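You operate a simulated robot arm through the tools that you are given. There is no shell and no other tool. Be economical: measure what you need, move in short steps, check, and stop when the job is done.

The job below is to be done with a simulated two-armed robot. You get a single attempt, and the scene is never put back.

JOB
Set the gripper's stroke stop to the opening on the arm job card and prove it.
Fine: the arm is locked off. Air off, lock it, try the close button first; then unlock, air on, hold open till the display shows it, air off and lock it again.

Only the result counts: the job must be done as asked and must still hold three seconds after the hand-in. Knocking over, shifting, dropping, spilling or breaking anything else fails it.

ROBOT AND FRAMES
Two 7-joint arms with two-finger grippers on one trunk, on a base that drives. Base frame: it is fixed to the floor where the robot stands at the start and does not move with it; the origin is under the middle of the robot, x ahead of it, y to its left, z up. Units: m, degrees, N and s.
The left shoulder is at the start at [0.085, 0.216, 1.117], the right one opposite. With the tool pointing down near the work surface each hand reaches from about 0.32 to 0.84 m from the robot's upright axis, wherever it stands, measured 20 degrees to its own side. Places, roughly: air lock [0.6, 0, 0.8]; air valve [0.5, 0, 0.8]; arm job card [0.9, 0.1, 0.8]; blue close button [0.9, 0, 0.8]; lower finger [0.9, -2, 1.2]; stroke stop knob [0.9, -1.8, 1.3]; upper finger [0.9, -2, 1.3]; white open button [1, 0, 0.8]. Payload 3.18 kg a hand.
The TCP of each hand is the grasp point between the finger pads, 0.03 m short of the fingertips. In the tool frame z runs along the fingers and y along their closing line. The gripper opens to 0.144 m. The gripper's body begins 0.103 m behind the TCP.
Orientation is that of the tool frame in the base frame, as [roll, pitch, yaw] about the fixed x, y, z axes, in that order (R = Rz(yaw) Ry(pitch) Rx(roll)). With the fingers straight down and closing along the base's y, the tool's x points along the base's -x, its y along +y and its z along -z.

CONTROLS
- The arms move only by the tool step_arm. It takes "left_motion", "right_motion" or both (then of equal length, played together; a hand with none holds still); each is a list of rows, each a list of 7 numbers: the closure, from 0 (fully open) to 1 (shut), then the shift along the tool's x, y, z in m, then the turn, a rotation vector about the tool's x, y, z in degrees. In form: [[jaw, tx, ty, tz, wx, wy, wz], ...]. A call has 1 to 10 rows; each row shifts and turns the commanded pose from where the row before left it, along the tool's axes as they then stand. Each row takes 0.2 s and may step no farther than 0.05 m and 8.6 degrees from the row before; otherwise, or with a gripper value out of range, the whole call is refused. A pose out of reach is approached as far as the arm can. The call stops where the force on the tool passes 40 N (or 10 N more than at its start, if that is more) or the arm is blocked; 0.2 s more then pass. The fingers move at their own pace and stop on an object; they squeeze with about 25 N. The grip force told is the motor's: it shows also when the fingers shut on nothing. Time passes only in rows, and 0.2 s behind the last, so rows that do not move let the fingers close. The reply holds the time, the measured pose of the TCP, the force on the tool along the base axes, the opening and the grip force, in the units named above and with some noise, with the torque about the TCP (base axes, N m) and any sound that the robot's microphone picked up.
- Cameras (640 x 400 px; columns grow to the right, rows downward): "scene" is now at [0.1857, 0.0128, 1.2946]; the picture's right is [0.04, -1.00, 0.00], its down [-0.71, -0.03, -0.70] and it looks along [0.70, 0.03, -0.71] (base axes); focal length 255 px, centre (320, 200). "left" rides on the left gripper at [0.076, -0.016, -0.143] in its tool frame; the picture's right is [0.21, 0.98, 0.00], its down [-0.84, 0.18, -0.51] and it looks along [-0.50, 0.11, 0.86] (tool axes); focal length 218 px, centre (320, 200). "right" rides on the right gripper at [0.077, 0.016, -0.143] in its tool frame; the picture's right is [-0.21, 0.98, 0.00], its down [-0.84, -0.18, -0.51] and it looks along [-0.50, -0.11, 0.86] (tool axes); focal length 218 px, centre (320, 200). There is no depth. A picture from a camera that has moved, and an enlarged one, comes with that camera's place and axes in the base frame and with its lens. The place of the scene camera against the robot may be out by one fixed shift of up to 0.018 m in any direction.
- get_image(camera): a new picture of that camera. No time passes.
- lift_body(by): slides the trunk up (or, below 0, down) by that many m; the arms and the scene camera ride with it, the base frame stays. It gives what a move gives, with no picture.
- roll_base(legs): drives the robot by 1 to 6 legs, each [ahead, left, turn to the left] in m, m and degrees, along the robot's own axes; the way and the turn of a leg run together, so that a leg with both is an arc; at most 1.5 m and 180 degrees a leg. The arms and the cameras ride along, it lands a little off, and it stops where it bumps. It gives what a move gives.
- aim_head(pan, tilt): turns the head with the scene camera to pan (to the left, within 80 degrees either way) and tilt (down, from -29 to 69), counted from straight ahead of the robot. It gives what a move gives.
- zoom(camera, box): a new picture of the part [left, top, right, bottom] of that camera's present view, enlarged. No time passes.
- hand_in(): hands the job in; it is judged then, once.

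Go step by step. Nothing tells you exact positions but the pictures and the camera data: compare them with the known pose of the tool, close in by small moves and look again before you grip or let go. The budget is 120 turns and 88 pictures, counting those below and the enlarged ones. Unless the task says otherwise, let go and move clear before handing in, and close with one line.

The tools are called after "Emit:" by a JSON object that holds its "name" and its "arguments". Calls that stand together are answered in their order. step_arm: Moves the arms, as the interface text tells. Its arguments: {"type":"object","properties":{"left_motion":{"type":"array"},"right_motion":{"type":"array"}},"required":[]} The other tools are called the same way: lift_body (by) slides the trunk up or down; roll_base (legs) drives the base; aim_head (pan, tilt) turns the head that bears the scene camera; get_image (camera) takes a picture; zoom (camera, box) takes an enlarged picture of a part of a camera's view; hand_in () hands the job in.

At the start:

```text
t: 0.0
left_eef_pos: [0.4507, 0.2067, 1.0756]
left_orientation: [-179.9, 0.0, -179.8]
left_force: [0.2, 0.5, 0.3]
left_torque: [0.0, 0.0, 0.02]
left_grip_width: 0.1442
left_finger_force: 0.0
right_eef_pos: [0.3238, -0.1106, 1.1143]
right_orientation: [-180.0, -0.2, -180.0]
right_force: [0.1, 0.1, -0.2]
right_torque: [-0.02, 0.0, -0.03]
right_grip_width: 0.144
right_finger_force: 0.0
trunk travel left (down, up): [-0.2, 0.169]
robot x, y, heading: [0.0003, 0.0007, -0.1]
head pan, tilt: [2.2, 45.6]
```

scene: 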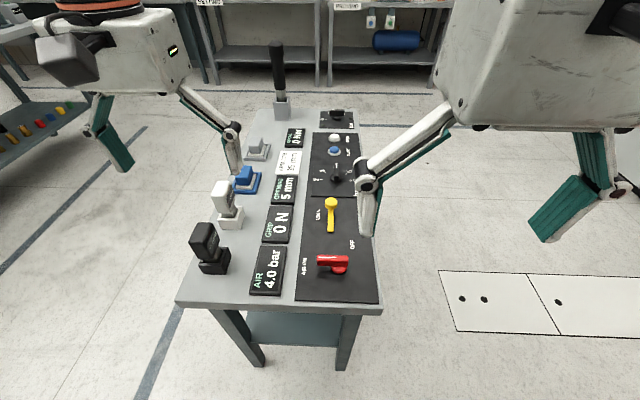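
right: 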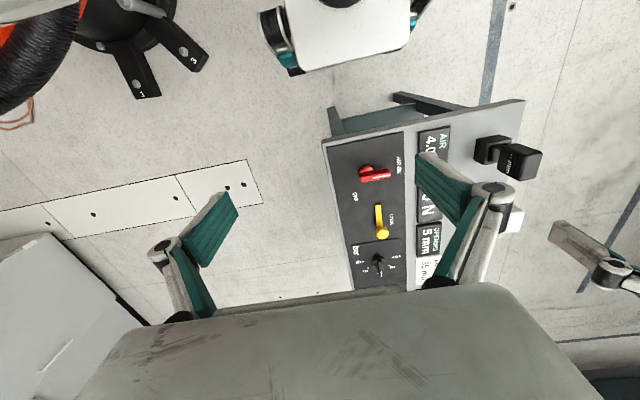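
left: 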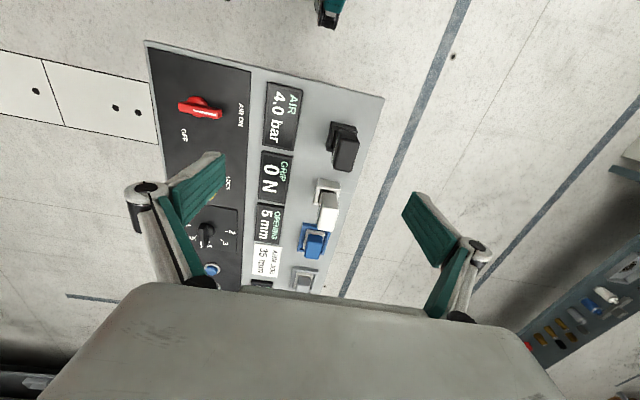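

I see a console with an air valve (red), a lock (yellow), a rotary switch, blue and white buttons, displays and a card. I'll look closer at the console first.

Emit:
{"name": "zoom", "arguments": {"camera": "scene", "box": [230, 100, 390, 200]}}

Emit:
{"name": "zoom", "arguments": {"camera": "scene", "box": [180, 180, 400, 317]}}

Emit:
{"name": "aim_head", "arguments": {"pan": -65, "tilt": 5}}

Emit:
{"name": "get_image", "arguments": {"camera": "scene"}}

```text
4.00 times, centred on (310, 150) of scene
camera zoom: at [0.1857, 0.0128, 1.2946], right [0.04, -1.0, 0.0], down [-0.71, -0.03, -0.7], along [0.7, 0.03, -0.71], focal length 1020 px, centre (360, 400)
```

zoom: 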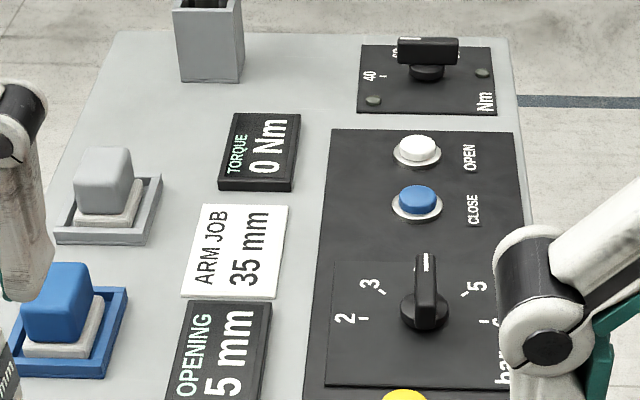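

```text
2.91 times, centred on (290, 248) of scene
camera zoom: at [0.1857, 0.0128, 1.2946], right [0.04, -1.0, 0.0], down [-0.71, -0.03, -0.7], along [0.7, 0.03, -0.71], focal length 742 px, centre (407, 59)
```

zoom: 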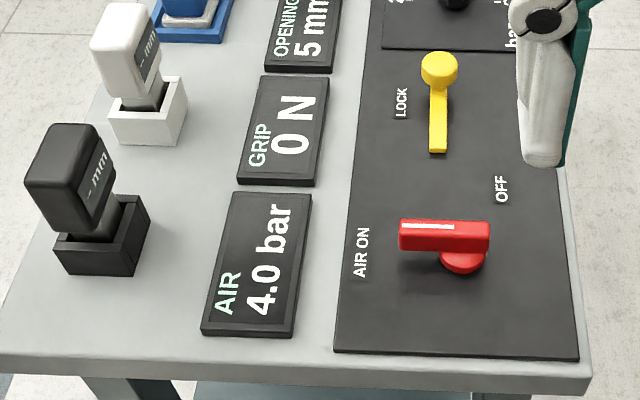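

```text
t: 1.4
left_eef_pos: [0.4503, 0.2077, 1.0751]
left_orientation: [-179.9, 0.0, -179.8]
left_force: [-0.7, -0.5, -0.4]
left_torque: [0.0, 0.0, 0.01]
left_grip_width: 0.1439
left_finger_force: 0.0
right_eef_pos: [0.3259, -0.1106, 1.116]
right_orientation: [179.9, -0.1, 179.9]
right_force: [-0.4, -0.3, 0.3]
right_torque: [0.02, 0.01, -0.03]
right_grip_width: 0.1442
right_finger_force: 0.0
trunk travel left (down, up): [-0.2, 0.169]
robot x, y, heading: [-0.0013, 0.0012, 0.3]
head pan, tilt: [-65.0, 5.0]
```

```text
82 pictures are left
camera scene: at [0.1438, -0.0736, 1.3585], right [-0.91, -0.42, 0.0], down [-0.04, 0.08, -1.0], along [0.42, -0.9, -0.09], focal length 255 px, centre (320, 200)
```

scene: 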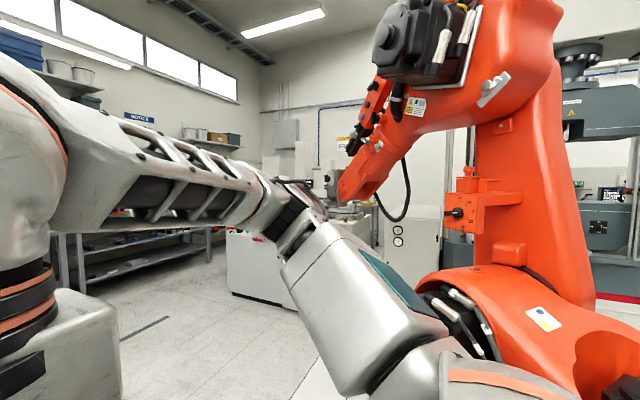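

The card says 35 mm. The far arm's gripper is hidden by my own arm; I'll move the left arm aside and look down on the console.

Emit:
{"name": "step_arm", "arguments": {"left_motion": [[0, 0, 0.04, 0, 0, 0, 0], [0, 0, 0.04, 0, 0, 0, 0], [0, 0, 0.04, 0, 0, 0, 0], [0, 0, 0.04, 0, 0, 0, 0], [0, 0, 0.0, 0, 0, 0, 0]], "right_motion": [[1, 0, -0.04, 0, 0, 0, 0], [1, 0, -0.04, 0, 0, 0, 0], [1, 0, -0.04, 0, 0, 0, 0], [1, 0, -0.04, 0, 0, 0, 0], [1, 0, 0.0, 0, 0, 0, 0]]}}

Emit:
{"name": "aim_head", "arguments": {"pan": 0, "tilt": 50}}

Emit:
{"name": "get_image", "arguments": {"camera": "scene"}}

Emit:
{"name": "get_image", "arguments": {"camera": "right"}}

```text
t: 2.6
left_eef_pos: [0.4482, 0.3704, 1.0705]
left_orientation: [-179.7, -0.1, -179.8]
left_force: [0.0, -1.5, -0.7]
left_torque: [-0.01, 0.02, 0.02]
left_grip_width: 0.144
left_finger_force: 0.0
right_eef_pos: [0.3227, -0.2715, 1.113]
right_orientation: [-180.0, -0.2, 179.9]
right_force: [0.4, 0.6, 0.4]
right_torque: [-0.03, 0.04, 0.01]
right_grip_width: 0.0
right_finger_force: 25.0
trunk travel left (down, up): [-0.2, 0.169]
robot x, y, heading: [0.002, -0.0049, -0.0]
head pan, tilt: [-65.0, 5.0]
```

```text
t: 3.9
left_eef_pos: [0.4471, 0.3689, 1.0717]
left_orientation: [-179.8, 0.0, -179.8]
left_force: [0.6, 0.0, 0.8]
left_torque: [-0.05, 0.03, -0.01]
left_grip_width: 0.1442
left_finger_force: 0.0
right_eef_pos: [0.3227, -0.2704, 1.114]
right_orientation: [-179.9, -0.1, -179.9]
right_force: [-0.1, 0.1, -0.2]
right_torque: [0.0, 0.05, 0.0]
right_grip_width: 0.0
right_finger_force: 24.7
trunk travel left (down, up): [-0.2, 0.169]
robot x, y, heading: [0.0037, 0.001, 0.1]
head pan, tilt: [0.0, 50.0]
```

```text
81 pictures are left
camera scene: at [0.182, 0.0095, 1.2886], right [0.0, -1.0, 0.0], down [-0.77, 0.0, -0.64], along [0.64, 0.0, -0.77], focal length 255 px, centre (320, 200)
```

scene: 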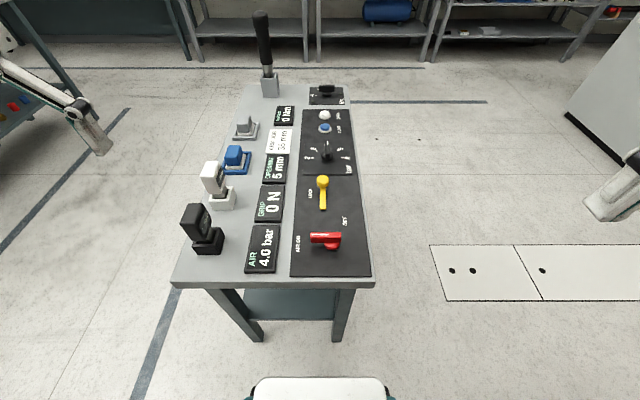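

```text
80 pictures are left
camera right: at [0.2456, -0.2551, 1.2577], right [0.21, 0.98, 0.0], down [0.84, -0.18, 0.51], along [0.49, -0.11, -0.86], focal length 218 px, centre (320, 200)
```

right: 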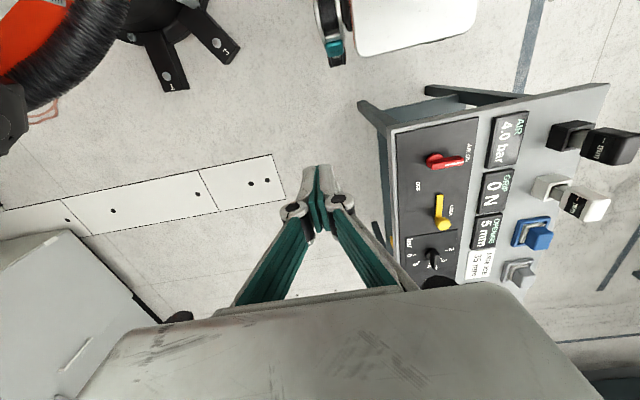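

Clear view now. Zooming in on the valve, lock and buttons to see their shape and travel.

Emit:
{"name": "zoom", "arguments": {"camera": "scene", "box": [280, 170, 380, 270]}}

Emit:
{"name": "zoom", "arguments": {"camera": "scene", "box": [255, 75, 375, 175]}}

Emit:
{"name": "zoom", "arguments": {"camera": "right", "box": [380, 110, 500, 230]}}

```text
4.00 times, centred on (330, 220) of scene
camera zoom: at [0.182, 0.0095, 1.2886], right [0.0, -1.0, 0.0], down [-0.77, 0.0, -0.64], along [0.64, 0.0, -0.77], focal length 1020 px, centre (280, 120)
```

zoom: 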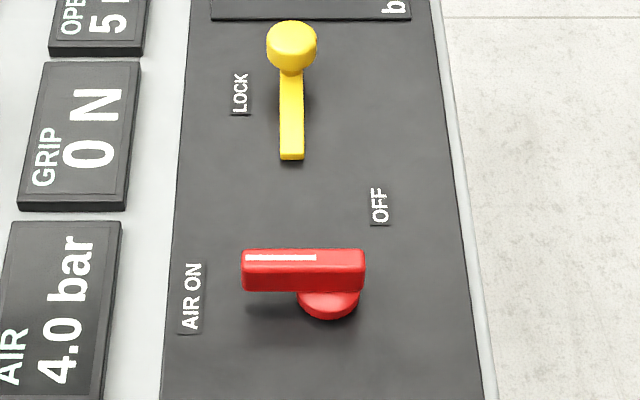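

```text
4.00 times, centred on (315, 125) of scene
camera zoom: at [0.182, 0.0095, 1.2886], right [0.0, -1.0, 0.0], down [-0.77, 0.0, -0.64], along [0.64, 0.0, -0.77], focal length 1020 px, centre (340, 500)
```

zoom: 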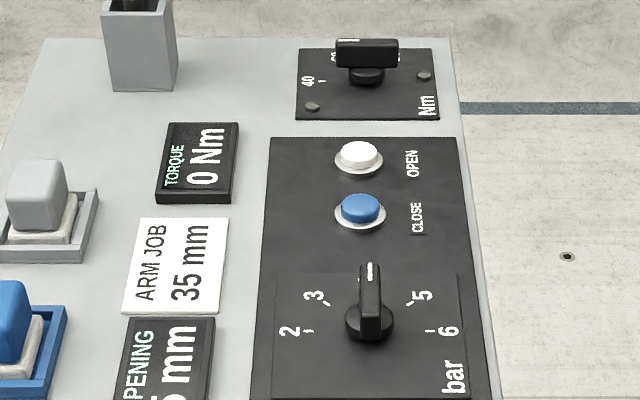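

```text
3.33 times, centred on (440, 170) of right
camera zoom: at [0.2456, -0.2551, 1.2577], right [0.21, 0.98, 0.0], down [0.84, -0.18, 0.51], along [0.49, -0.11, -0.86], focal length 728 px, centre (-80, 300)
```

zoom: 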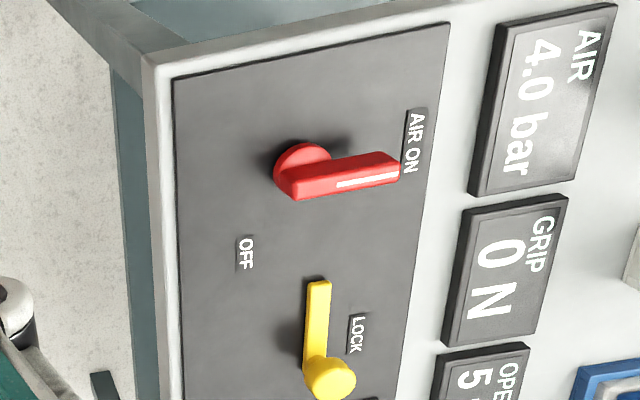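

The red valve lever pivots near (0.455, -0.016) and points to AIR ON. The yellow lock looks like a slide bar with a knob at about (0.608, 0.003), and the close and open buttons are near (0.867, -0.006) and (0.944, -0.006). I'll raise the trunk and drive to the console's right side, so everything there is in reach and the gripper cell is behind me.

Emit:
{"name": "lift_body", "arguments": {"by": 0.15}}

Emit:
{"name": "roll_base", "arguments": {"legs": [[0, -0.48, 0], [0.7, 0, 0]]}}

Emit:
{"name": "aim_head", "arguments": {"pan": -75, "tilt": 10}}

Emit:
{"name": "get_image", "arguments": {"camera": "scene"}}

```text
t: 5.7
left_eef_pos: [0.4425, 0.3672, 1.2392]
left_orientation: [-179.9, 1.9, -179.8]
left_force: [-0.2, 0.2, 0.0]
left_torque: [-0.02, -0.01, -0.02]
left_grip_width: 0.1441
left_finger_force: 0.0
right_eef_pos: [0.3243, -0.2719, 1.2649]
right_orientation: [179.9, -0.1, 180.0]
right_force: [-0.2, 0.8, -0.3]
right_torque: [-0.04, 0.0, -0.03]
right_grip_width: 0.0
right_finger_force: 25.1
trunk travel left (down, up): [-0.35, 0.019]
robot x, y, heading: [0.0011, 0.0008, -0.0]
head pan, tilt: [0.0, 50.0]
```

```text
t: 8.8
left_eef_pos: [0.4487, 0.0655, 1.2392]
left_orientation: [180.0, 2.1, -179.8]
left_force: [0.5, 0.1, 0.0]
left_torque: [0.06, 0.0, -0.01]
left_grip_width: 0.1441
left_finger_force: 0.0
right_eef_pos: [0.3296, -0.5729, 1.2653]
right_orientation: [179.8, 0.0, -180.0]
right_force: [0.0, -0.8, -0.6]
right_torque: [0.07, 0.01, 0.01]
right_grip_width: 0.0001
right_finger_force: 25.3
trunk travel left (down, up): [-0.35, 0.019]
robot x, y, heading: [0.0065, -0.3027, 0.0]
head pan, tilt: [0.0, 50.0]
stopped in leg 1: the robot was blocked; the commanded pose is now the measured one
```

```text
t: 10.3
left_eef_pos: [0.4466, 0.0678, 1.2394]
left_orientation: [-179.9, 2.0, -179.7]
left_force: [0.2, -0.3, -0.5]
left_torque: [-0.01, 0.0, 0.02]
left_grip_width: 0.144
left_finger_force: 0.0
right_eef_pos: [0.3283, -0.5701, 1.2654]
right_orientation: [180.0, 0.0, 180.0]
right_force: [-1.0, 0.1, 0.1]
right_torque: [0.0, 0.0, 0.0]
right_grip_width: 0.0001
right_finger_force: 25.2
trunk travel left (down, up): [-0.35, 0.019]
robot x, y, heading: [0.0011, -0.2979, 0.0]
head pan, tilt: [-75.0, 10.0]
```

```text
76 pictures are left
camera scene: at [0.0769, -0.3791, 1.5042], right [-0.97, -0.26, 0.0], down [-0.05, 0.17, -0.98], along [0.26, -0.95, -0.17], focal length 255 px, centre (320, 200)
```

scene: 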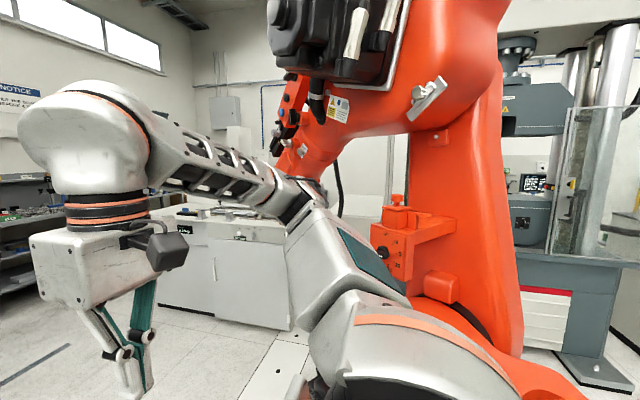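

The sideways drive was blocked at y = -0.30. I'll look down to the right to see what is in the way.

Emit:
{"name": "aim_head", "arguments": {"pan": -78, "tilt": 60}}

Emit:
{"name": "get_image", "arguments": {"camera": "scene"}}

Emit:
{"name": "get_image", "arguments": {"camera": "right"}}

```text
t: 11.5
left_eef_pos: [0.4459, 0.0679, 1.2387]
left_orientation: [-179.9, 1.9, -179.7]
left_force: [-0.6, 0.3, 0.3]
left_torque: [0.0, -0.02, 0.02]
left_grip_width: 0.1439
left_finger_force: 0.0
right_eef_pos: [0.3281, -0.5704, 1.266]
right_orientation: [179.9, -0.1, -179.9]
right_force: [-0.3, -0.2, -0.1]
right_torque: [0.02, 0.01, 0.02]
right_grip_width: 0.0
right_finger_force: 25.2
trunk travel left (down, up): [-0.35, 0.019]
robot x, y, heading: [0.0043, -0.2975, 0.2]
head pan, tilt: [-78.0, 60.0]
```

```text
75 pictures are left
camera scene: at [0.0666, -0.3546, 1.4298], right [-0.98, -0.21, 0.0], down [-0.18, 0.85, -0.5], along [0.1, -0.49, -0.87], focal length 255 px, centre (320, 200)
```

scene: 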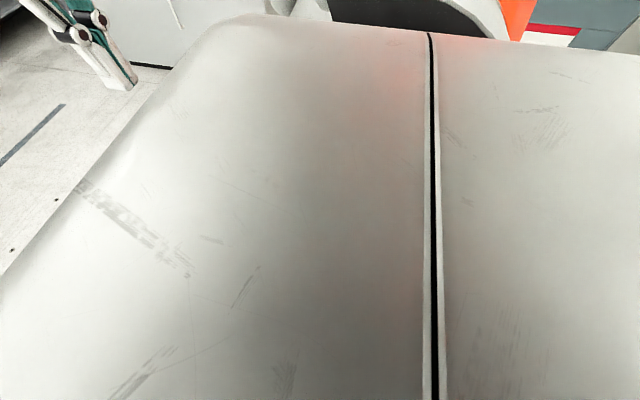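

```text
74 pictures are left
camera right: at [0.2506, -0.554, 1.4102], right [0.21, 0.98, 0.0], down [0.84, -0.18, 0.51], along [0.5, -0.1, -0.86], focal length 218 px, centre (320, 200)
```

right: 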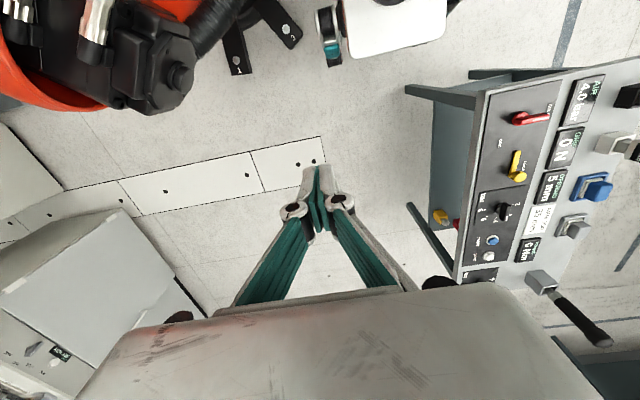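

My own arm hides the floor there, and my right elbow seems to be close to the big robot arm. I'll back off a little and tuck the right arm in front before trying again.

Emit:
{"name": "roll_base", "arguments": {"legs": [[0, 0.06, 0]]}}

Emit:
{"name": "step_arm", "arguments": {"right_motion": [[1, -0.03, 0.04, 0, 0, 0, 0], [1, -0.03, 0.04, 0, 0, 0, 0], [1, -0.03, 0.04, 0, 0, 0, 0], [1, -0.03, 0.04, 0, 0, 0, 0], [1, -0.03, 0.04, 0, 0, 0, 0], [1, -0.03, 0.0, 0, 0, 0, 0], [1, 0, 0, 0, 0, 0, 0]]}}

Emit:
{"name": "get_image", "arguments": {"camera": "scene"}}

```text
t: 12.7
left_eef_pos: [0.4461, 0.1257, 1.2395]
left_orientation: [-179.8, 2.0, -179.7]
left_force: [0.4, 0.1, -0.3]
left_torque: [-0.01, 0.0, -0.01]
left_grip_width: 0.1438
left_finger_force: 0.1
right_eef_pos: [0.3291, -0.5109, 1.2655]
right_orientation: [-179.9, 0.0, -179.8]
right_force: [0.6, -0.4, 0.4]
right_torque: [-0.04, -0.02, 0.01]
right_grip_width: 0.0
right_finger_force: 24.6
trunk travel left (down, up): [-0.35, 0.019]
robot x, y, heading: [0.0045, -0.2384, 0.2]
head pan, tilt: [-78.0, 60.0]
```

```text
t: 14.3
left_eef_pos: [0.4459, 0.1261, 1.2402]
left_orientation: [-179.9, 2.1, -179.7]
left_force: [-0.5, -0.2, 0.0]
left_torque: [-0.01, -0.03, 0.03]
left_grip_width: 0.1438
left_finger_force: 0.0
right_eef_pos: [0.5091, -0.3112, 1.2639]
right_orientation: [-179.9, 0.0, -179.8]
right_force: [-0.2, 0.6, -0.3]
right_torque: [-0.04, 0.01, -0.03]
right_grip_width: 0.0
right_finger_force: 25.2
trunk travel left (down, up): [-0.35, 0.019]
robot x, y, heading: [0.0065, -0.2431, -0.0]
head pan, tilt: [-78.0, 60.0]
```

```text
73 pictures are left
camera scene: at [0.066, -0.2959, 1.4298], right [-0.98, -0.21, 0.0], down [-0.18, 0.85, -0.5], along [0.11, -0.49, -0.87], focal length 255 px, centre (320, 200)
```

scene: 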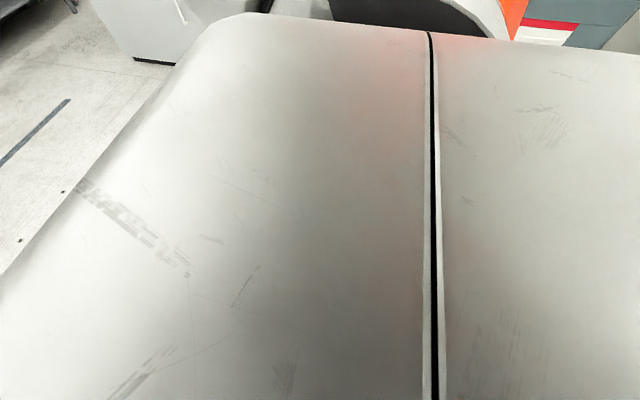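

The view is just my shell. With the arm tucked, I'll retry sideways in small legs.

Emit:
{"name": "roll_base", "arguments": {"legs": [[0.04, -0.05, 0], [0, -0.12, 0]]}}

```text
t: 16.2
left_eef_pos: [0.4936, 0.0423, 1.2386]
left_orientation: [-179.9, 2.0, 179.6]
left_force: [-1.2, -0.2, -0.2]
left_torque: [-0.05, 0.01, 0.0]
left_grip_width: 0.1438
left_finger_force: 0.1
right_eef_pos: [0.5536, -0.398, 1.265]
right_orientation: [179.9, -0.2, 179.3]
right_force: [-0.1, 0.0, -0.1]
right_torque: [-0.03, 0.0, 0.04]
right_grip_width: 0.0
right_finger_force: 24.4
trunk travel left (down, up): [-0.35, 0.019]
robot x, y, heading: [0.0455, -0.3233, -0.6]
head pan, tilt: [-78.0, 60.0]
stopped in leg 2: the robot was blocked; the commanded pose is now the measured one
```

The base is being blocked, most likely by the big arm's front foot near (0.12, -0.65). The gap between that foot and the table leg is about 0.63 m and runs on a diagonal, so I'll back off, turn right about 26 degrees and go through along it.

Emit:
{"name": "roll_base", "arguments": {"legs": [[-0.1, 0.12, 0], [0, 0, -25.5], [0.3, 0, 0], [0.35, 0, 0]]}}

```text
t: 22.8
left_eef_pos: [1.0872, -0.3526, 1.2394]
left_orientation: [-180.0, 2.1, 154.2]
left_force: [0.2, 0.6, -0.9]
left_torque: [-0.03, 0.02, 0.01]
left_grip_width: 0.1443
left_finger_force: 0.0
right_eef_pos: [0.9518, -0.7761, 1.2658]
right_orientation: [179.9, 0.0, 153.7]
right_force: [0.4, -1.5, 0.4]
right_torque: [0.0, 0.02, -0.02]
right_grip_width: 0.0001
right_finger_force: 25.0
trunk travel left (down, up): [-0.35, 0.019]
robot x, y, heading: [0.5283, -0.4861, -25.7]
head pan, tilt: [-78.0, 60.0]
```

Through the gap. I'll look at the gripper cell from here.

Emit:
{"name": "aim_head", "arguments": {"pan": -50, "tilt": 10}}

Emit:
{"name": "get_image", "arguments": {"camera": "scene"}}

```text
t: 24.0
left_eef_pos: [1.0865, -0.3523, 1.2392]
left_orientation: [180.0, 2.0, 154.1]
left_force: [0.8, 0.3, -0.6]
left_torque: [0.01, 0.01, 0.01]
left_grip_width: 0.1441
left_finger_force: 0.1
right_eef_pos: [0.952, -0.7748, 1.2657]
right_orientation: [180.0, 0.1, 153.7]
right_force: [-0.1, 0.6, 0.3]
right_torque: [0.03, 0.0, 0.01]
right_grip_width: 0.0
right_finger_force: 25.0
trunk travel left (down, up): [-0.35, 0.019]
robot x, y, heading: [0.5305, -0.4847, -25.9]
head pan, tilt: [-50.0, 10.0]
```

```text
72 pictures are left
camera scene: at [0.596, -0.585, 1.5042], right [-0.97, -0.24, 0.0], down [-0.04, 0.17, -0.98], along [0.24, -0.96, -0.17], focal length 255 px, centre (320, 200)
```

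scene: 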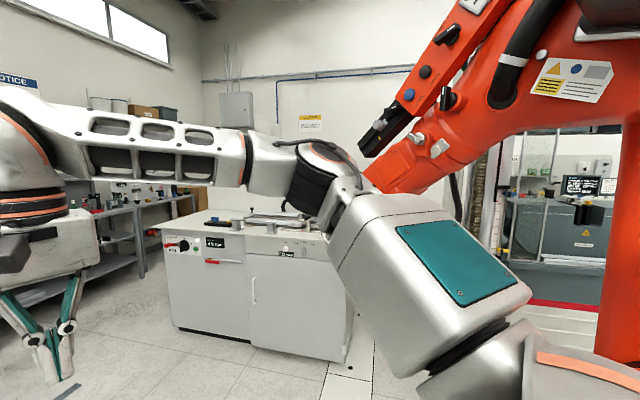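

The gripper is behind my arm; I'll see it when I get there. Now I turn to face the console from its right side.

Emit:
{"name": "roll_base", "arguments": {"legs": [[0.184, 0.01, 0], [0, 0, 116]]}}

Emit:
{"name": "aim_head", "arguments": {"pan": 0, "tilt": 55}}

Emit:
{"name": "get_image", "arguments": {"camera": "scene"}}

Emit:
{"name": "get_image", "arguments": {"camera": "left"}}

```text
t: 30.3
left_eef_pos: [0.3334, -0.1086, 1.2396]
left_orientation: [-180.0, 2.0, -90.6]
left_force: [-0.2, 0.3, -0.5]
left_torque: [-0.01, 0.01, 0.02]
left_grip_width: 0.1441
left_finger_force: 0.0
right_eef_pos: [0.7739, -0.0512, 1.2654]
right_orientation: [179.9, 0.0, -90.9]
right_force: [0.2, 0.1, -0.3]
right_torque: [-0.01, -0.01, 0.0]
right_grip_width: 0.0
right_finger_force: 25.1
trunk travel left (down, up): [-0.35, 0.019]
robot x, y, heading: [0.692, -0.5553, 89.5]
head pan, tilt: [-50.0, 10.0]
```

```text
t: 31.5
left_eef_pos: [0.3334, -0.1084, 1.24]
left_orientation: [-179.9, 2.0, -90.6]
left_force: [0.0, 0.1, -0.9]
left_torque: [-0.01, -0.01, -0.01]
left_grip_width: 0.1439
left_finger_force: 0.1
right_eef_pos: [0.7733, -0.0509, 1.2658]
right_orientation: [180.0, 0.1, -91.0]
right_force: [0.2, -0.1, 0.9]
right_torque: [0.03, -0.02, 0.02]
right_grip_width: 0.0
right_finger_force: 25.3
trunk travel left (down, up): [-0.35, 0.019]
robot x, y, heading: [0.6962, -0.554, 89.2]
head pan, tilt: [0.0, 55.0]
```

```text
71 pictures are left
camera scene: at [0.7041, -0.4345, 1.4359], right [1.0, -0.01, 0.0], down [-0.01, -0.82, -0.57], along [0.01, 0.57, -0.82], focal length 255 px, centre (320, 200)
```

scene: 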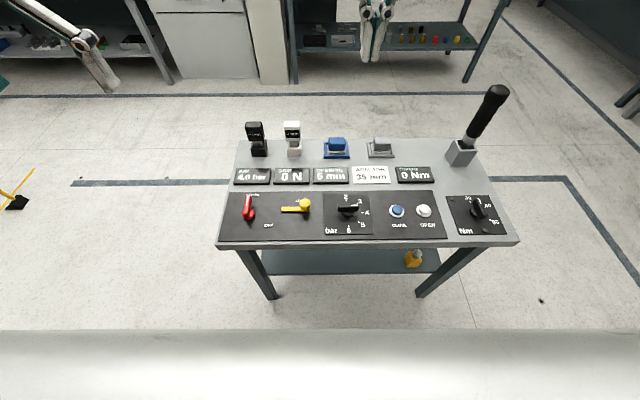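

```text
70 pictures are left
camera left: at [0.3497, -0.1896, 1.3795], right [-0.98, -0.2, -0.01], down [-0.17, 0.83, 0.54], along [-0.1, 0.53, -0.84], focal length 218 px, centre (320, 200)
```

left: 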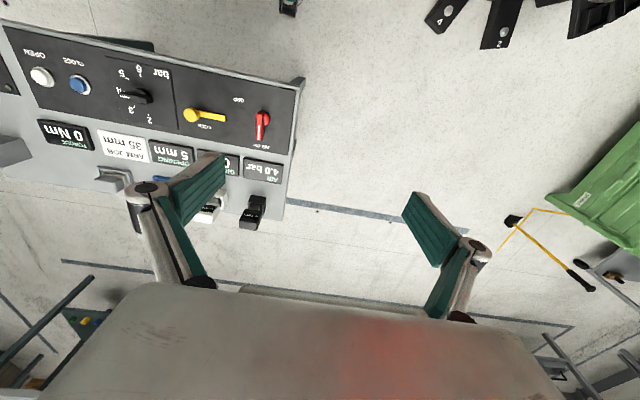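

Good stance. I'll lower the trunk again and measure the controls more precisely.

Emit:
{"name": "lift_body", "arguments": {"by": -0.15}}

Emit:
{"name": "zoom", "arguments": {"camera": "scene", "box": [180, 150, 340, 250]}}

Emit:
{"name": "zoom", "arguments": {"camera": "left", "box": [0, 20, 320, 220]}}

Emit:
{"name": "zoom", "arguments": {"camera": "right", "box": [160, 0, 480, 200]}}

```text
t: 33.2
left_eef_pos: [0.3338, -0.1094, 1.0917]
left_orientation: [-179.9, 2.2, -90.7]
left_force: [-0.1, -0.7, 0.5]
left_torque: [0.04, 0.01, 0.03]
left_grip_width: 0.1438
left_finger_force: 0.0
right_eef_pos: [0.7729, -0.0509, 1.1171]
right_orientation: [179.8, 0.1, -90.9]
right_force: [0.0, -1.1, 1.1]
right_torque: [0.03, 0.0, -0.01]
right_grip_width: 0.0
right_finger_force: 25.5
trunk travel left (down, up): [-0.2, 0.169]
robot x, y, heading: [0.6948, -0.5577, 89.2]
head pan, tilt: [0.0, 55.0]
```

```text
4.00 times, centred on (260, 200) of scene
camera zoom: at [0.7047, -0.38, 1.2825], right [1.0, -0.01, 0.0], down [-0.01, -0.82, -0.57], along [0.01, 0.57, -0.82], focal length 1020 px, centre (560, 200)
```

zoom: 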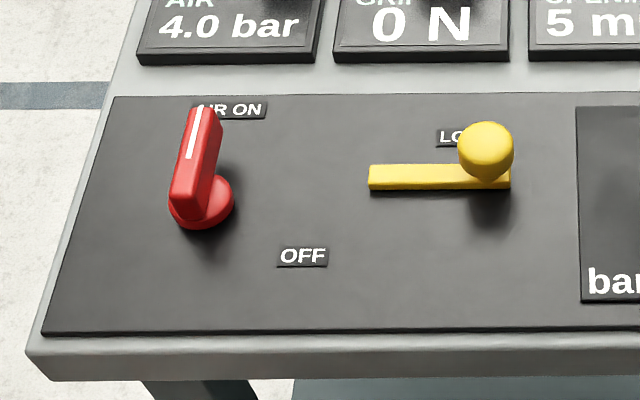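

```text
2.00 times, centred on (160, 120) of left
camera zoom: at [0.3498, -0.191, 1.2307], right [-0.98, -0.2, -0.01], down [-0.17, 0.82, 0.54], along [-0.1, 0.53, -0.84], focal length 436 px, centre (640, 360)
```

zoom: 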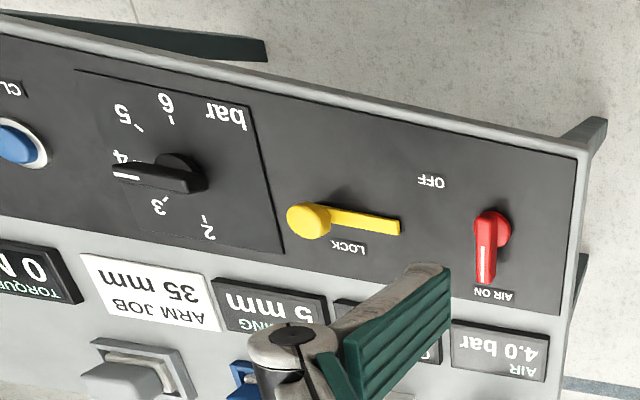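

```text
2.00 times, centred on (320, 100) of right
camera zoom: at [0.7552, -0.1281, 1.2612], right [-0.97, 0.22, 0.0], down [0.19, 0.84, 0.51], along [0.11, 0.5, -0.86], focal length 436 px, centre (320, 400)
```

zoom: 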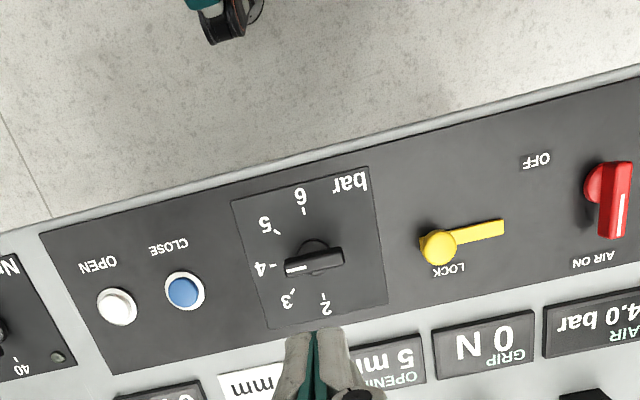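

Triangulating the views puts the panel at z ≈ 0.76, the red pivot at about (0.483, -0.024) and the lock knob at about (0.659, -0.006). The close button is at about (0.94, -0.015). I'll bring the left hand, closed, to the left of the valve lever and then down.

Emit:
{"name": "step_arm", "arguments": {"left_motion": [[1, -0.03, -0.024, 0, 0, 0, 0], [1, -0.03, -0.024, 0, 0, 0, 0], [1, -0.03, -0.024, 0, 0, 0, 0], [1, -0.03, -0.024, 0, 0, 0, 0], [1, 0, 0, 0.045, 0, 0, 0], [1, 0, 0, 0.045, 0, 0, 0], [1, 0, 0, 0.045, 0, 0, 0], [1, 0, 0, 0.045, 0, 0, 0], [1, 0, 0, 0, 0, 0, 0]]}}

Emit:
{"name": "zoom", "arguments": {"camera": "scene", "box": [180, 130, 340, 250]}}

```text
t: 35.2
left_eef_pos: [0.4302, 0.0185, 0.9157]
left_orientation: [-180.0, 2.0, -90.5]
left_force: [0.5, 0.1, -0.4]
left_torque: [0.05, 0.01, -0.01]
left_grip_width: 0.0
left_finger_force: 25.2
right_eef_pos: [0.7742, -0.0509, 1.1155]
right_orientation: [179.7, -0.1, -90.9]
right_force: [-0.1, -0.2, 0.1]
right_torque: [0.03, -0.02, -0.01]
right_grip_width: 0.0003
right_finger_force: 24.8
trunk travel left (down, up): [-0.2, 0.169]
robot x, y, heading: [0.6939, -0.5583, 89.3]
head pan, tilt: [0.0, 55.0]
```

```text
3.33 times, centred on (260, 190) of scene
camera zoom: at [0.7048, -0.3794, 1.2823], right [1.0, -0.01, 0.0], down [-0.01, -0.82, -0.57], along [0.01, 0.57, -0.82], focal length 850 px, centre (520, 233)
```

zoom: 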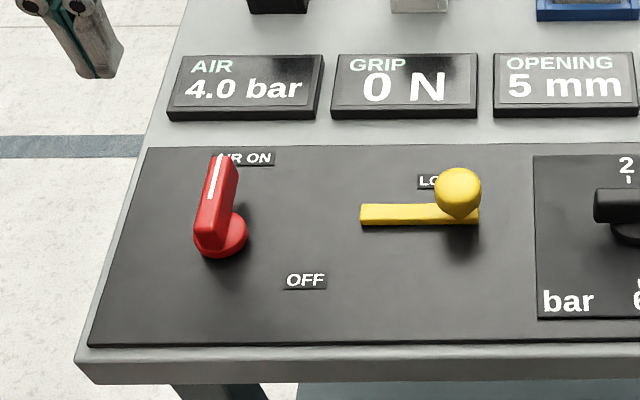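

The fingertip shows about where predicted, only about 6 mm off in x. I'll lower beside the lever.

Emit:
{"name": "step_arm", "arguments": {"left_motion": [[1, 0.01, 0, 0, 0, 2.1, 0], [1, 0, 0, 0.04, 0, 0, 0], [1, 0, 0, 0.04, 0, 0, 0], [1, 0, 0, 0.03, 0, 0, 0], [1, 0, 0, 0, 0, 0, 0]]}}

Emit:
{"name": "zoom", "arguments": {"camera": "scene", "box": [180, 130, 340, 250]}}

```text
t: 36.4
left_eef_pos: [0.4309, 0.0058, 0.8067]
left_orientation: [180.0, -0.1, -90.7]
left_force: [0.3, -0.3, 0.6]
left_torque: [-0.03, 0.02, -0.03]
left_grip_width: 0.0
left_finger_force: 25.2
right_eef_pos: [0.7744, -0.0498, 1.1166]
right_orientation: [179.8, 0.0, -91.0]
right_force: [-0.7, 0.0, 0.4]
right_torque: [0.03, 0.01, 0.03]
right_grip_width: 0.0003
right_finger_force: 25.2
trunk travel left (down, up): [-0.2, 0.169]
robot x, y, heading: [0.6913, -0.5542, 89.4]
head pan, tilt: [0.0, 55.0]
```

```text
3.33 times, centred on (260, 190) of scene
camera zoom: at [0.7048, -0.3792, 1.2822], right [1.0, -0.01, 0.0], down [-0.01, -0.82, -0.57], along [0.01, 0.57, -0.82], focal length 850 px, centre (520, 233)
```

zoom: 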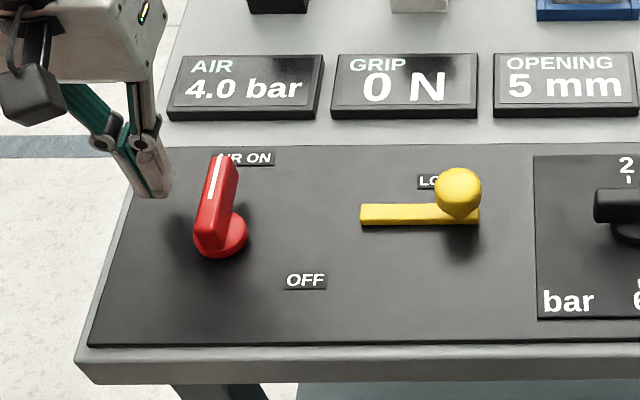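

Lined up beside the lever. I'll push it clockwise round towards OFF.

Emit:
{"name": "step_arm", "arguments": {"left_motion": [[1, -0.003, -0.031, 0, 0, 0, 0], [1, -0.003, -0.01, 0, 0, 0, 0], [1, -0.003, -0.009, 0, 0, 0, 0], [1, 0.002, -0.01, 0, 0, 0, 0], [1, 0.002, -0.01, 0, 0, 0, 0], [1, 0.007, -0.008, 0, 0, 0, 0], [1, 0.007, -0.007, 0, 0, 0, 0], [1, 0.005, -0.002, 0, 0, 0, 0], [1, 0, 0, 0, 0, 0, 0]]}}

Emit:
{"name": "zoom", "arguments": {"camera": "scene", "box": [180, 130, 340, 250]}}

```text
t: 38.4
left_eef_pos: [0.5164, -0.0075, 0.804]
left_orientation: [-180.0, -0.1, -90.7]
left_force: [-0.1, -0.2, -0.5]
left_torque: [-0.01, -0.03, 0.01]
left_grip_width: 0.0
left_finger_force: 24.5
right_eef_pos: [0.7722, -0.0503, 1.1156]
right_orientation: [179.8, 0.0, -90.9]
right_force: [0.2, 0.9, 0.0]
right_torque: [0.0, 0.0, 0.03]
right_grip_width: 0.0
right_finger_force: 25.1
trunk travel left (down, up): [-0.2, 0.169]
robot x, y, heading: [0.6946, -0.5593, 89.5]
head pan, tilt: [0.0, 55.0]
```

```text
3.33 times, centred on (260, 190) of scene
camera zoom: at [0.7048, -0.3788, 1.2821], right [1.0, -0.01, 0.0], down [-0.01, -0.82, -0.57], along [0.01, 0.57, -0.82], focal length 850 px, centre (520, 233)
```

zoom: 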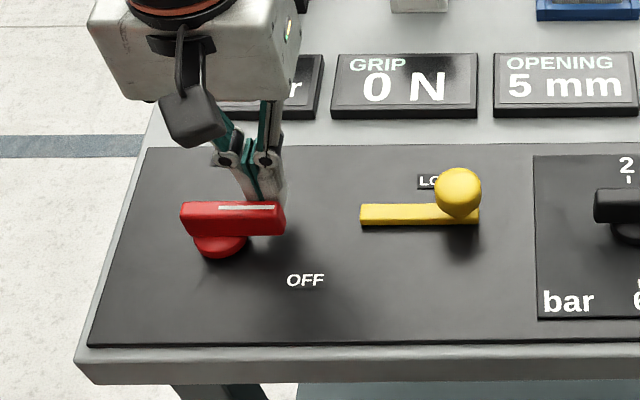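

The lever is at OFF. I'll lift off and go to the right side of the lock knob.

Emit:
{"name": "step_arm", "arguments": {"left_motion": [[1, -0.015, 0, 0, 0, 0, 0], [1, 0, 0, -0.045, 0, 0, 0], [1, 0, 0, -0.045, 0, 0, 0], [1, 0.005, -0.047, 0, 0, 0, 0], [1, 0.005, -0.047, 0, 0, 0, 0], [1, 0.005, -0.047, 0, 0, 0, 0], [1, 0, -0.047, 0, 0, 0, 0], [1, 0, 0, 0, 0, 0, 0]]}}

Emit:
{"name": "zoom", "arguments": {"camera": "scene", "box": [210, 130, 370, 250]}}

```text
t: 40.2
left_eef_pos: [0.7054, -0.0097, 0.8943]
left_orientation: [-180.0, -0.1, -90.5]
left_force: [0.9, 0.0, 0.0]
left_torque: [-0.05, -0.02, -0.02]
left_grip_width: 0.0001
left_finger_force: 25.3
right_eef_pos: [0.7726, -0.0508, 1.1151]
right_orientation: [180.0, 0.0, -90.8]
right_force: [-0.5, 0.1, 0.2]
right_torque: [-0.01, -0.01, -0.02]
right_grip_width: 0.0001
right_finger_force: 25.3
trunk travel left (down, up): [-0.2, 0.169]
robot x, y, heading: [0.6919, -0.558, 89.2]
head pan, tilt: [0.0, 55.0]
```

```text
3.33 times, centred on (290, 190) of scene
camera zoom: at [0.7039, -0.3788, 1.2821], right [1.0, -0.01, 0.0], down [-0.01, -0.82, -0.57], along [0.01, 0.57, -0.82], focal length 850 px, centre (420, 233)
```

zoom: 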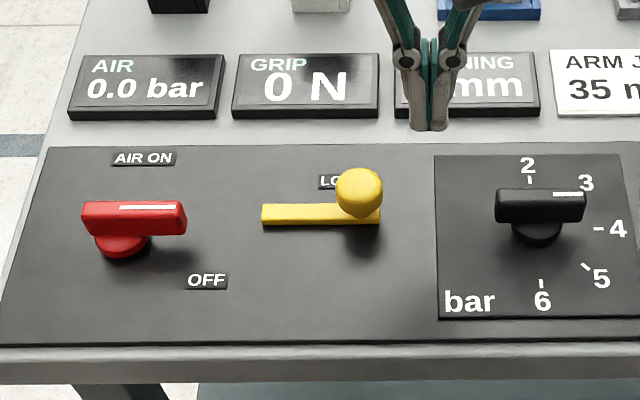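

AIR reads 0.0 bar. Lowering right of the lock knob and pushing it left toward the valve, watching the force.

Emit:
{"name": "step_arm", "arguments": {"left_motion": [[1, -0.005, 0, 0.041, 0, 0, 0], [1, 0, 0, 0.041, 0, 0, 0], [1, 0, 0.01, 0, 0, 0, 0], [1, 0, 0.01, 0, 0, 0, 0], [1, 0, 0.01, 0, 0, 0, 0], [1, 0, 0.01, 0, 0, 0, 0], [1, 0, 0, 0, 0, 0, 0]]}}

Emit:
{"name": "zoom", "arguments": {"camera": "scene", "box": [210, 130, 370, 250]}}

```text
t: 41.8
left_eef_pos: [0.6659, -0.0046, 0.8118]
left_orientation: [180.0, 0.0, -90.5]
left_force: [0.5, 0.4, -0.1]
left_torque: [0.02, -0.02, 0.0]
left_grip_width: 0.0
left_finger_force: 25.1
right_eef_pos: [0.7737, -0.0502, 1.1151]
right_orientation: [179.8, 0.0, -90.8]
right_force: [0.4, 0.2, -0.3]
right_torque: [0.0, 0.03, 0.04]
right_grip_width: 0.0
right_finger_force: 24.8
trunk travel left (down, up): [-0.2, 0.169]
robot x, y, heading: [0.6928, -0.5582, 89.2]
head pan, tilt: [0.0, 55.0]
```

```text
3.33 times, centred on (290, 190) of scene
camera zoom: at [0.7047, -0.3789, 1.2821], right [1.0, -0.01, 0.0], down [-0.01, -0.82, -0.57], along [0.01, 0.57, -0.82], focal length 850 px, centre (420, 233)
```

zoom: 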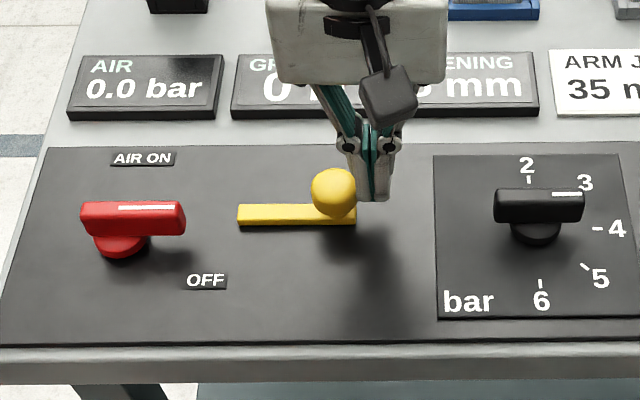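

It slides. I'll keep pushing left until it meets a stop.

Emit:
{"name": "step_arm", "arguments": {"left_motion": [[1, 0, 0.006, 0, 0, 0, 0], [1, 0, 0.006, 0, 0, 0, 0], [1, 0, 0.006, 0, 0, 0, 0], [1, 0, 0.006, 0, 0, 0, 0], [1, 0, 0.006, 0, 0, 0, 0], [1, 0, 0.006, 0, 0, 0, 0], [1, 0, 0, 0, 0, 0, 0]]}}

Emit:
{"name": "zoom", "arguments": {"camera": "scene", "box": [210, 130, 370, 250]}}

```text
t: 42.9
left_eef_pos: [0.6511, -0.0044, 0.8135]
left_orientation: [-179.1, 0.2, -91.4]
left_force: [13.9, 2.5, -5.6]
left_torque: [0.1, -0.36, 0.04]
left_grip_width: 0.0002
left_finger_force: 24.8
right_eef_pos: [0.7753, -0.0504, 1.1158]
right_orientation: [179.9, -0.1, -91.0]
right_force: [-0.3, -0.2, -0.4]
right_torque: [-0.02, -0.1, 0.01]
right_grip_width: 0.0001
right_finger_force: 24.7
trunk travel left (down, up): [-0.2, 0.169]
robot x, y, heading: [0.6963, -0.5553, 88.9]
head pan, tilt: [0.0, 55.0]
stopped in row 5 (left hand): the force on the tool passed its limit at 45 N (the readings are from after the stop); the commanded pose is now the measured one
```

```text
3.33 times, centred on (290, 190) of scene
camera zoom: at [0.7057, -0.3786, 1.282], right [1.0, -0.02, 0.0], down [-0.01, -0.82, -0.57], along [0.01, 0.57, -0.82], focal length 850 px, centre (420, 233)
```

zoom: 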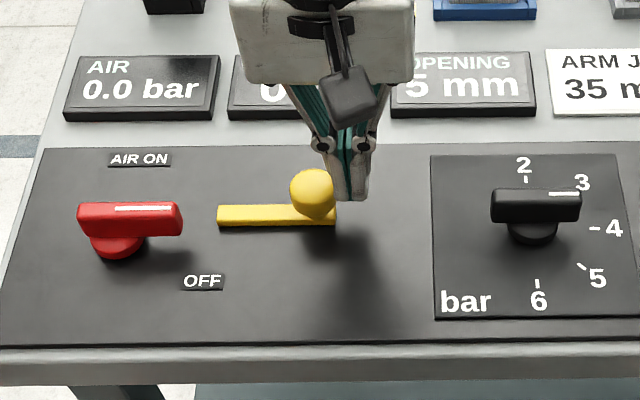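

The slide hit its stop after about 33 mm, so the valve is locked. I'll lift the left hand clear and move the right hand over the blue CLOSE button.

Emit:
{"name": "step_arm", "arguments": {"left_motion": [[1, 0, -0.01, 0, 0, 0, 0], [1, 0, 0, -0.045, 0, 0, 0], [1, 0, 0, -0.045, 0, 0, 0], [1, 0, 0, -0.045, 0, 0, 0], [1, 0, 0.045, 0, 0, 0, 0], [1, 0, 0.045, 0, 0, 0, 0], [1, 0, 0.045, 0, 0, 0, 0]], "right_motion": [[1, -0.009, -0.041, 0, 0, 0, 0], [1, -0.009, -0.041, 0, 0, 0, 0], [1, -0.009, -0.041, 0, 0, 0, 0], [1, -0.009, -0.041, 0.02, 0, 0, 0], [1, 0, 0, 0.05, 0, 0, 0], [1, 0, 0, 0.05, 0, 0, 0], [1, 0, 0, 0.05, 0, 0, 0]]}}

Emit:
{"name": "zoom", "arguments": {"camera": "scene", "box": [320, 130, 480, 250]}}

Emit:
{"name": "zoom", "arguments": {"camera": "scene", "box": [210, 130, 370, 250]}}

```text
t: 44.5
left_eef_pos: [0.5206, -0.0005, 0.9482]
left_orientation: [-179.2, 0.0, -91.3]
left_force: [-0.6, 0.4, 0.3]
left_torque: [-0.03, -0.03, -0.02]
left_grip_width: 0.0
left_finger_force: 24.9
right_eef_pos: [0.9389, -0.0153, 0.944]
right_orientation: [179.9, -0.1, -91.0]
right_force: [0.1, 0.4, -0.5]
right_torque: [0.01, -0.03, 0.02]
right_grip_width: 0.0002
right_finger_force: 25.0
trunk travel left (down, up): [-0.2, 0.169]
robot x, y, heading: [0.6946, -0.5538, 89.3]
head pan, tilt: [0.0, 55.0]
```

```text
3.33 times, centred on (400, 190) of scene
camera zoom: at [0.7047, -0.3778, 1.2818], right [1.0, -0.01, 0.0], down [-0.01, -0.82, -0.57], along [0.01, 0.57, -0.82], focal length 850 px, centre (53, 233)
```

zoom: 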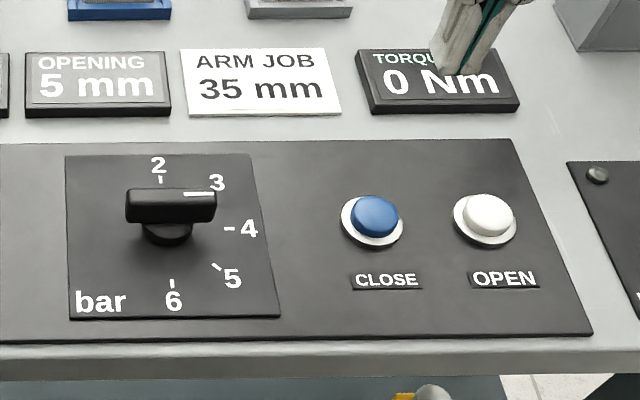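

```text
3.33 times, centred on (290, 190) of scene
camera zoom: at [0.7047, -0.3778, 1.2818], right [1.0, -0.01, 0.0], down [-0.01, -0.82, -0.57], along [0.01, 0.57, -0.82], focal length 850 px, centre (420, 233)
```

zoom: 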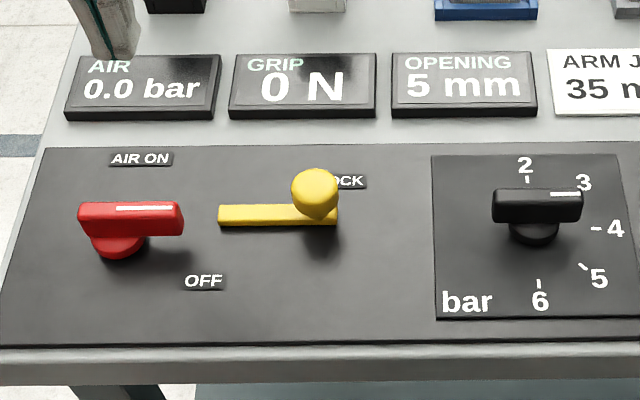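

Aim is good within a few mm. I'll press CLOSE now as the dead-energy test.

Emit:
{"name": "step_arm", "arguments": {"right_motion": [[1, 0, 0, 0.045, 0, 0, 0], [1, 0, 0, 0.045, 0, 0, 0], [1, 0, 0, 0.02, 0, 0, 0], [1, 0, 0, 0.01, 0, 0, 0], [1, 0, 0, 0.006, 0, 0, 0], [1, 0, 0, 0.006, 0, 0, 0], [1, 0, 0, 0.006, 0, 0, 0], [1, 0, 0, 0.006, 0, 0, 0]]}}

Emit:
{"name": "zoom", "arguments": {"camera": "scene", "box": [320, 130, 480, 250]}}

```text
t: 46.3
left_eef_pos: [0.5222, 0.0006, 0.9494]
left_orientation: [-179.2, 0.0, -91.2]
left_force: [-0.3, -0.1, 0.0]
left_torque: [-0.03, 0.01, 0.0]
left_grip_width: 0.0001
left_finger_force: 24.9
right_eef_pos: [0.9375, -0.0164, 0.8027]
right_orientation: [179.9, 0.0, -91.0]
right_force: [0.3, 0.0, 0.0]
right_torque: [-0.03, 0.01, 0.0]
right_grip_width: 0.0
right_finger_force: 25.5
trunk travel left (down, up): [-0.2, 0.169]
robot x, y, heading: [0.6944, -0.5541, 89.0]
head pan, tilt: [0.0, 55.0]
```

```text
3.33 times, centred on (400, 190) of scene
camera zoom: at [0.7058, -0.3787, 1.2821], right [1.0, -0.01, 0.0], down [-0.01, -0.82, -0.57], along [0.01, 0.57, -0.82], focal length 850 px, centre (53, 233)
```

zoom: 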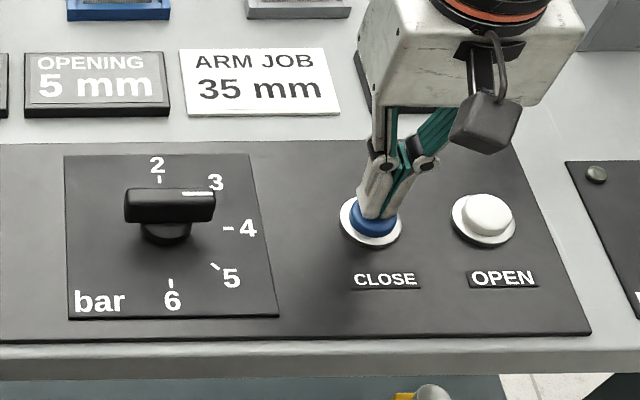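

Just at the button top, with no force yet. Pressing in small steps and holding.

Emit:
{"name": "step_arm", "arguments": {"right_motion": [[1, 0, 0, 0.004, 0, 0, 0], [1, 0, 0, 0.004, 0, 0, 0], [1, 0, 0, 0.003, 0, 0, 0], [1, 0, 0, 0.0, 0, 0, 0], [1, 0, 0, 0.0, 0, 0, 0]]}}

Emit:
{"name": "get_image", "arguments": {"camera": "scene"}}

```text
t: 47.5
left_eef_pos: [0.5207, -0.0004, 0.9505]
left_orientation: [-179.4, 0.1, -91.3]
left_force: [0.5, 0.1, -0.9]
left_torque: [0.02, 0.02, 0.04]
left_grip_width: 0.0
left_finger_force: 24.9
right_eef_pos: [0.9378, -0.0169, 0.7913]
right_orientation: [179.9, 0.1, -91.0]
right_force: [-1.1, 2.9, 6.1]
right_torque: [0.07, 0.01, 0.02]
right_grip_width: 0.006
right_finger_force: 31.1
trunk travel left (down, up): [-0.2, 0.169]
robot x, y, heading: [0.6937, -0.5614, 89.0]
head pan, tilt: [0.0, 55.0]
heard: click
```

```text
57 pictures are left
camera scene: at [0.7054, -0.3791, 1.2822], right [1.0, -0.01, 0.0], down [-0.01, -0.82, -0.57], along [0.01, 0.57, -0.82], focal length 255 px, centre (320, 200)
```

scene: 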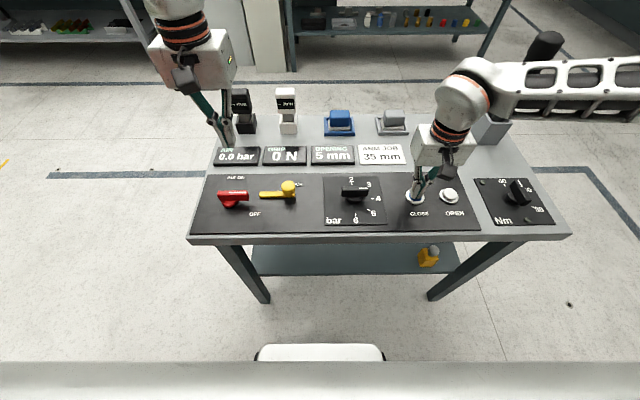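

The button clicked with the air off. I'll release it and check that the displays didn't change.

Emit:
{"name": "step_arm", "arguments": {"right_motion": [[1, 0, 0, -0.04, 0, 0, 0], [1, 0, 0, -0.05, 0, 0, 0], [1, 0, 0, -0.05, 0, 0, 0], [1, 0, 0, -0.05, 0, 0, 0], [1, 0, 0, -0.05, 0, 0, 0], [1, 0, 0.04, -0.03, 0, 0, 0], [1, 0, 0.04, -0.03, 0, 0, 0], [1, 0, 0.04, 0, 0, 0, 0]], "left_motion": [[1, 0, 0, -0.04, 0, 0, 0], [1, 0, 0, -0.05, 0, 0, 0], [1, 0, 0, -0.05, 0, 0, 0], [1, 0.03, 0, 0, 0, 0, 0], [1, 0.03, 0, 0, 0, 0, 0], [1, 0.03, 0, 0, 0, 0, 0], [1, 0, 0, 0, 0, 0, 0], [1, 0, 0, 0, 0, 0, 0]]}}

Emit:
{"name": "zoom", "arguments": {"camera": "scene", "box": [180, 100, 480, 250]}}

```text
t: 49.3
left_eef_pos: [0.5177, -0.0946, 1.085]
left_orientation: [-179.3, 0.0, -91.3]
left_force: [-0.5, -0.8, -0.3]
left_torque: [-0.01, -0.04, -0.01]
left_grip_width: 0.0
left_finger_force: 25.4
right_eef_pos: [0.8163, -0.0147, 1.0909]
right_orientation: [179.9, -0.1, -91.0]
right_force: [-0.7, 0.5, 0.3]
right_torque: [-0.01, -0.04, 0.03]
right_grip_width: 0.0
right_finger_force: 30.6
trunk travel left (down, up): [-0.2, 0.169]
robot x, y, heading: [0.6925, -0.5549, 89.0]
head pan, tilt: [0.0, 55.0]
```

```text
2.13 times, centred on (330, 175) of scene
camera zoom: at [0.7042, -0.3782, 1.2819], right [1.0, -0.01, 0.0], down [-0.01, -0.82, -0.57], along [0.01, 0.57, -0.82], focal length 544 px, centre (299, 253)
```

zoom: 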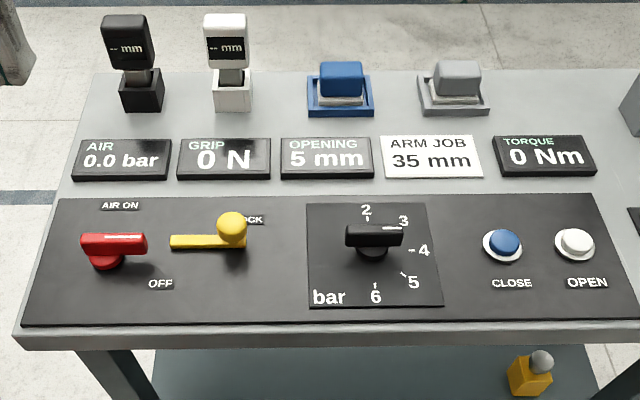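

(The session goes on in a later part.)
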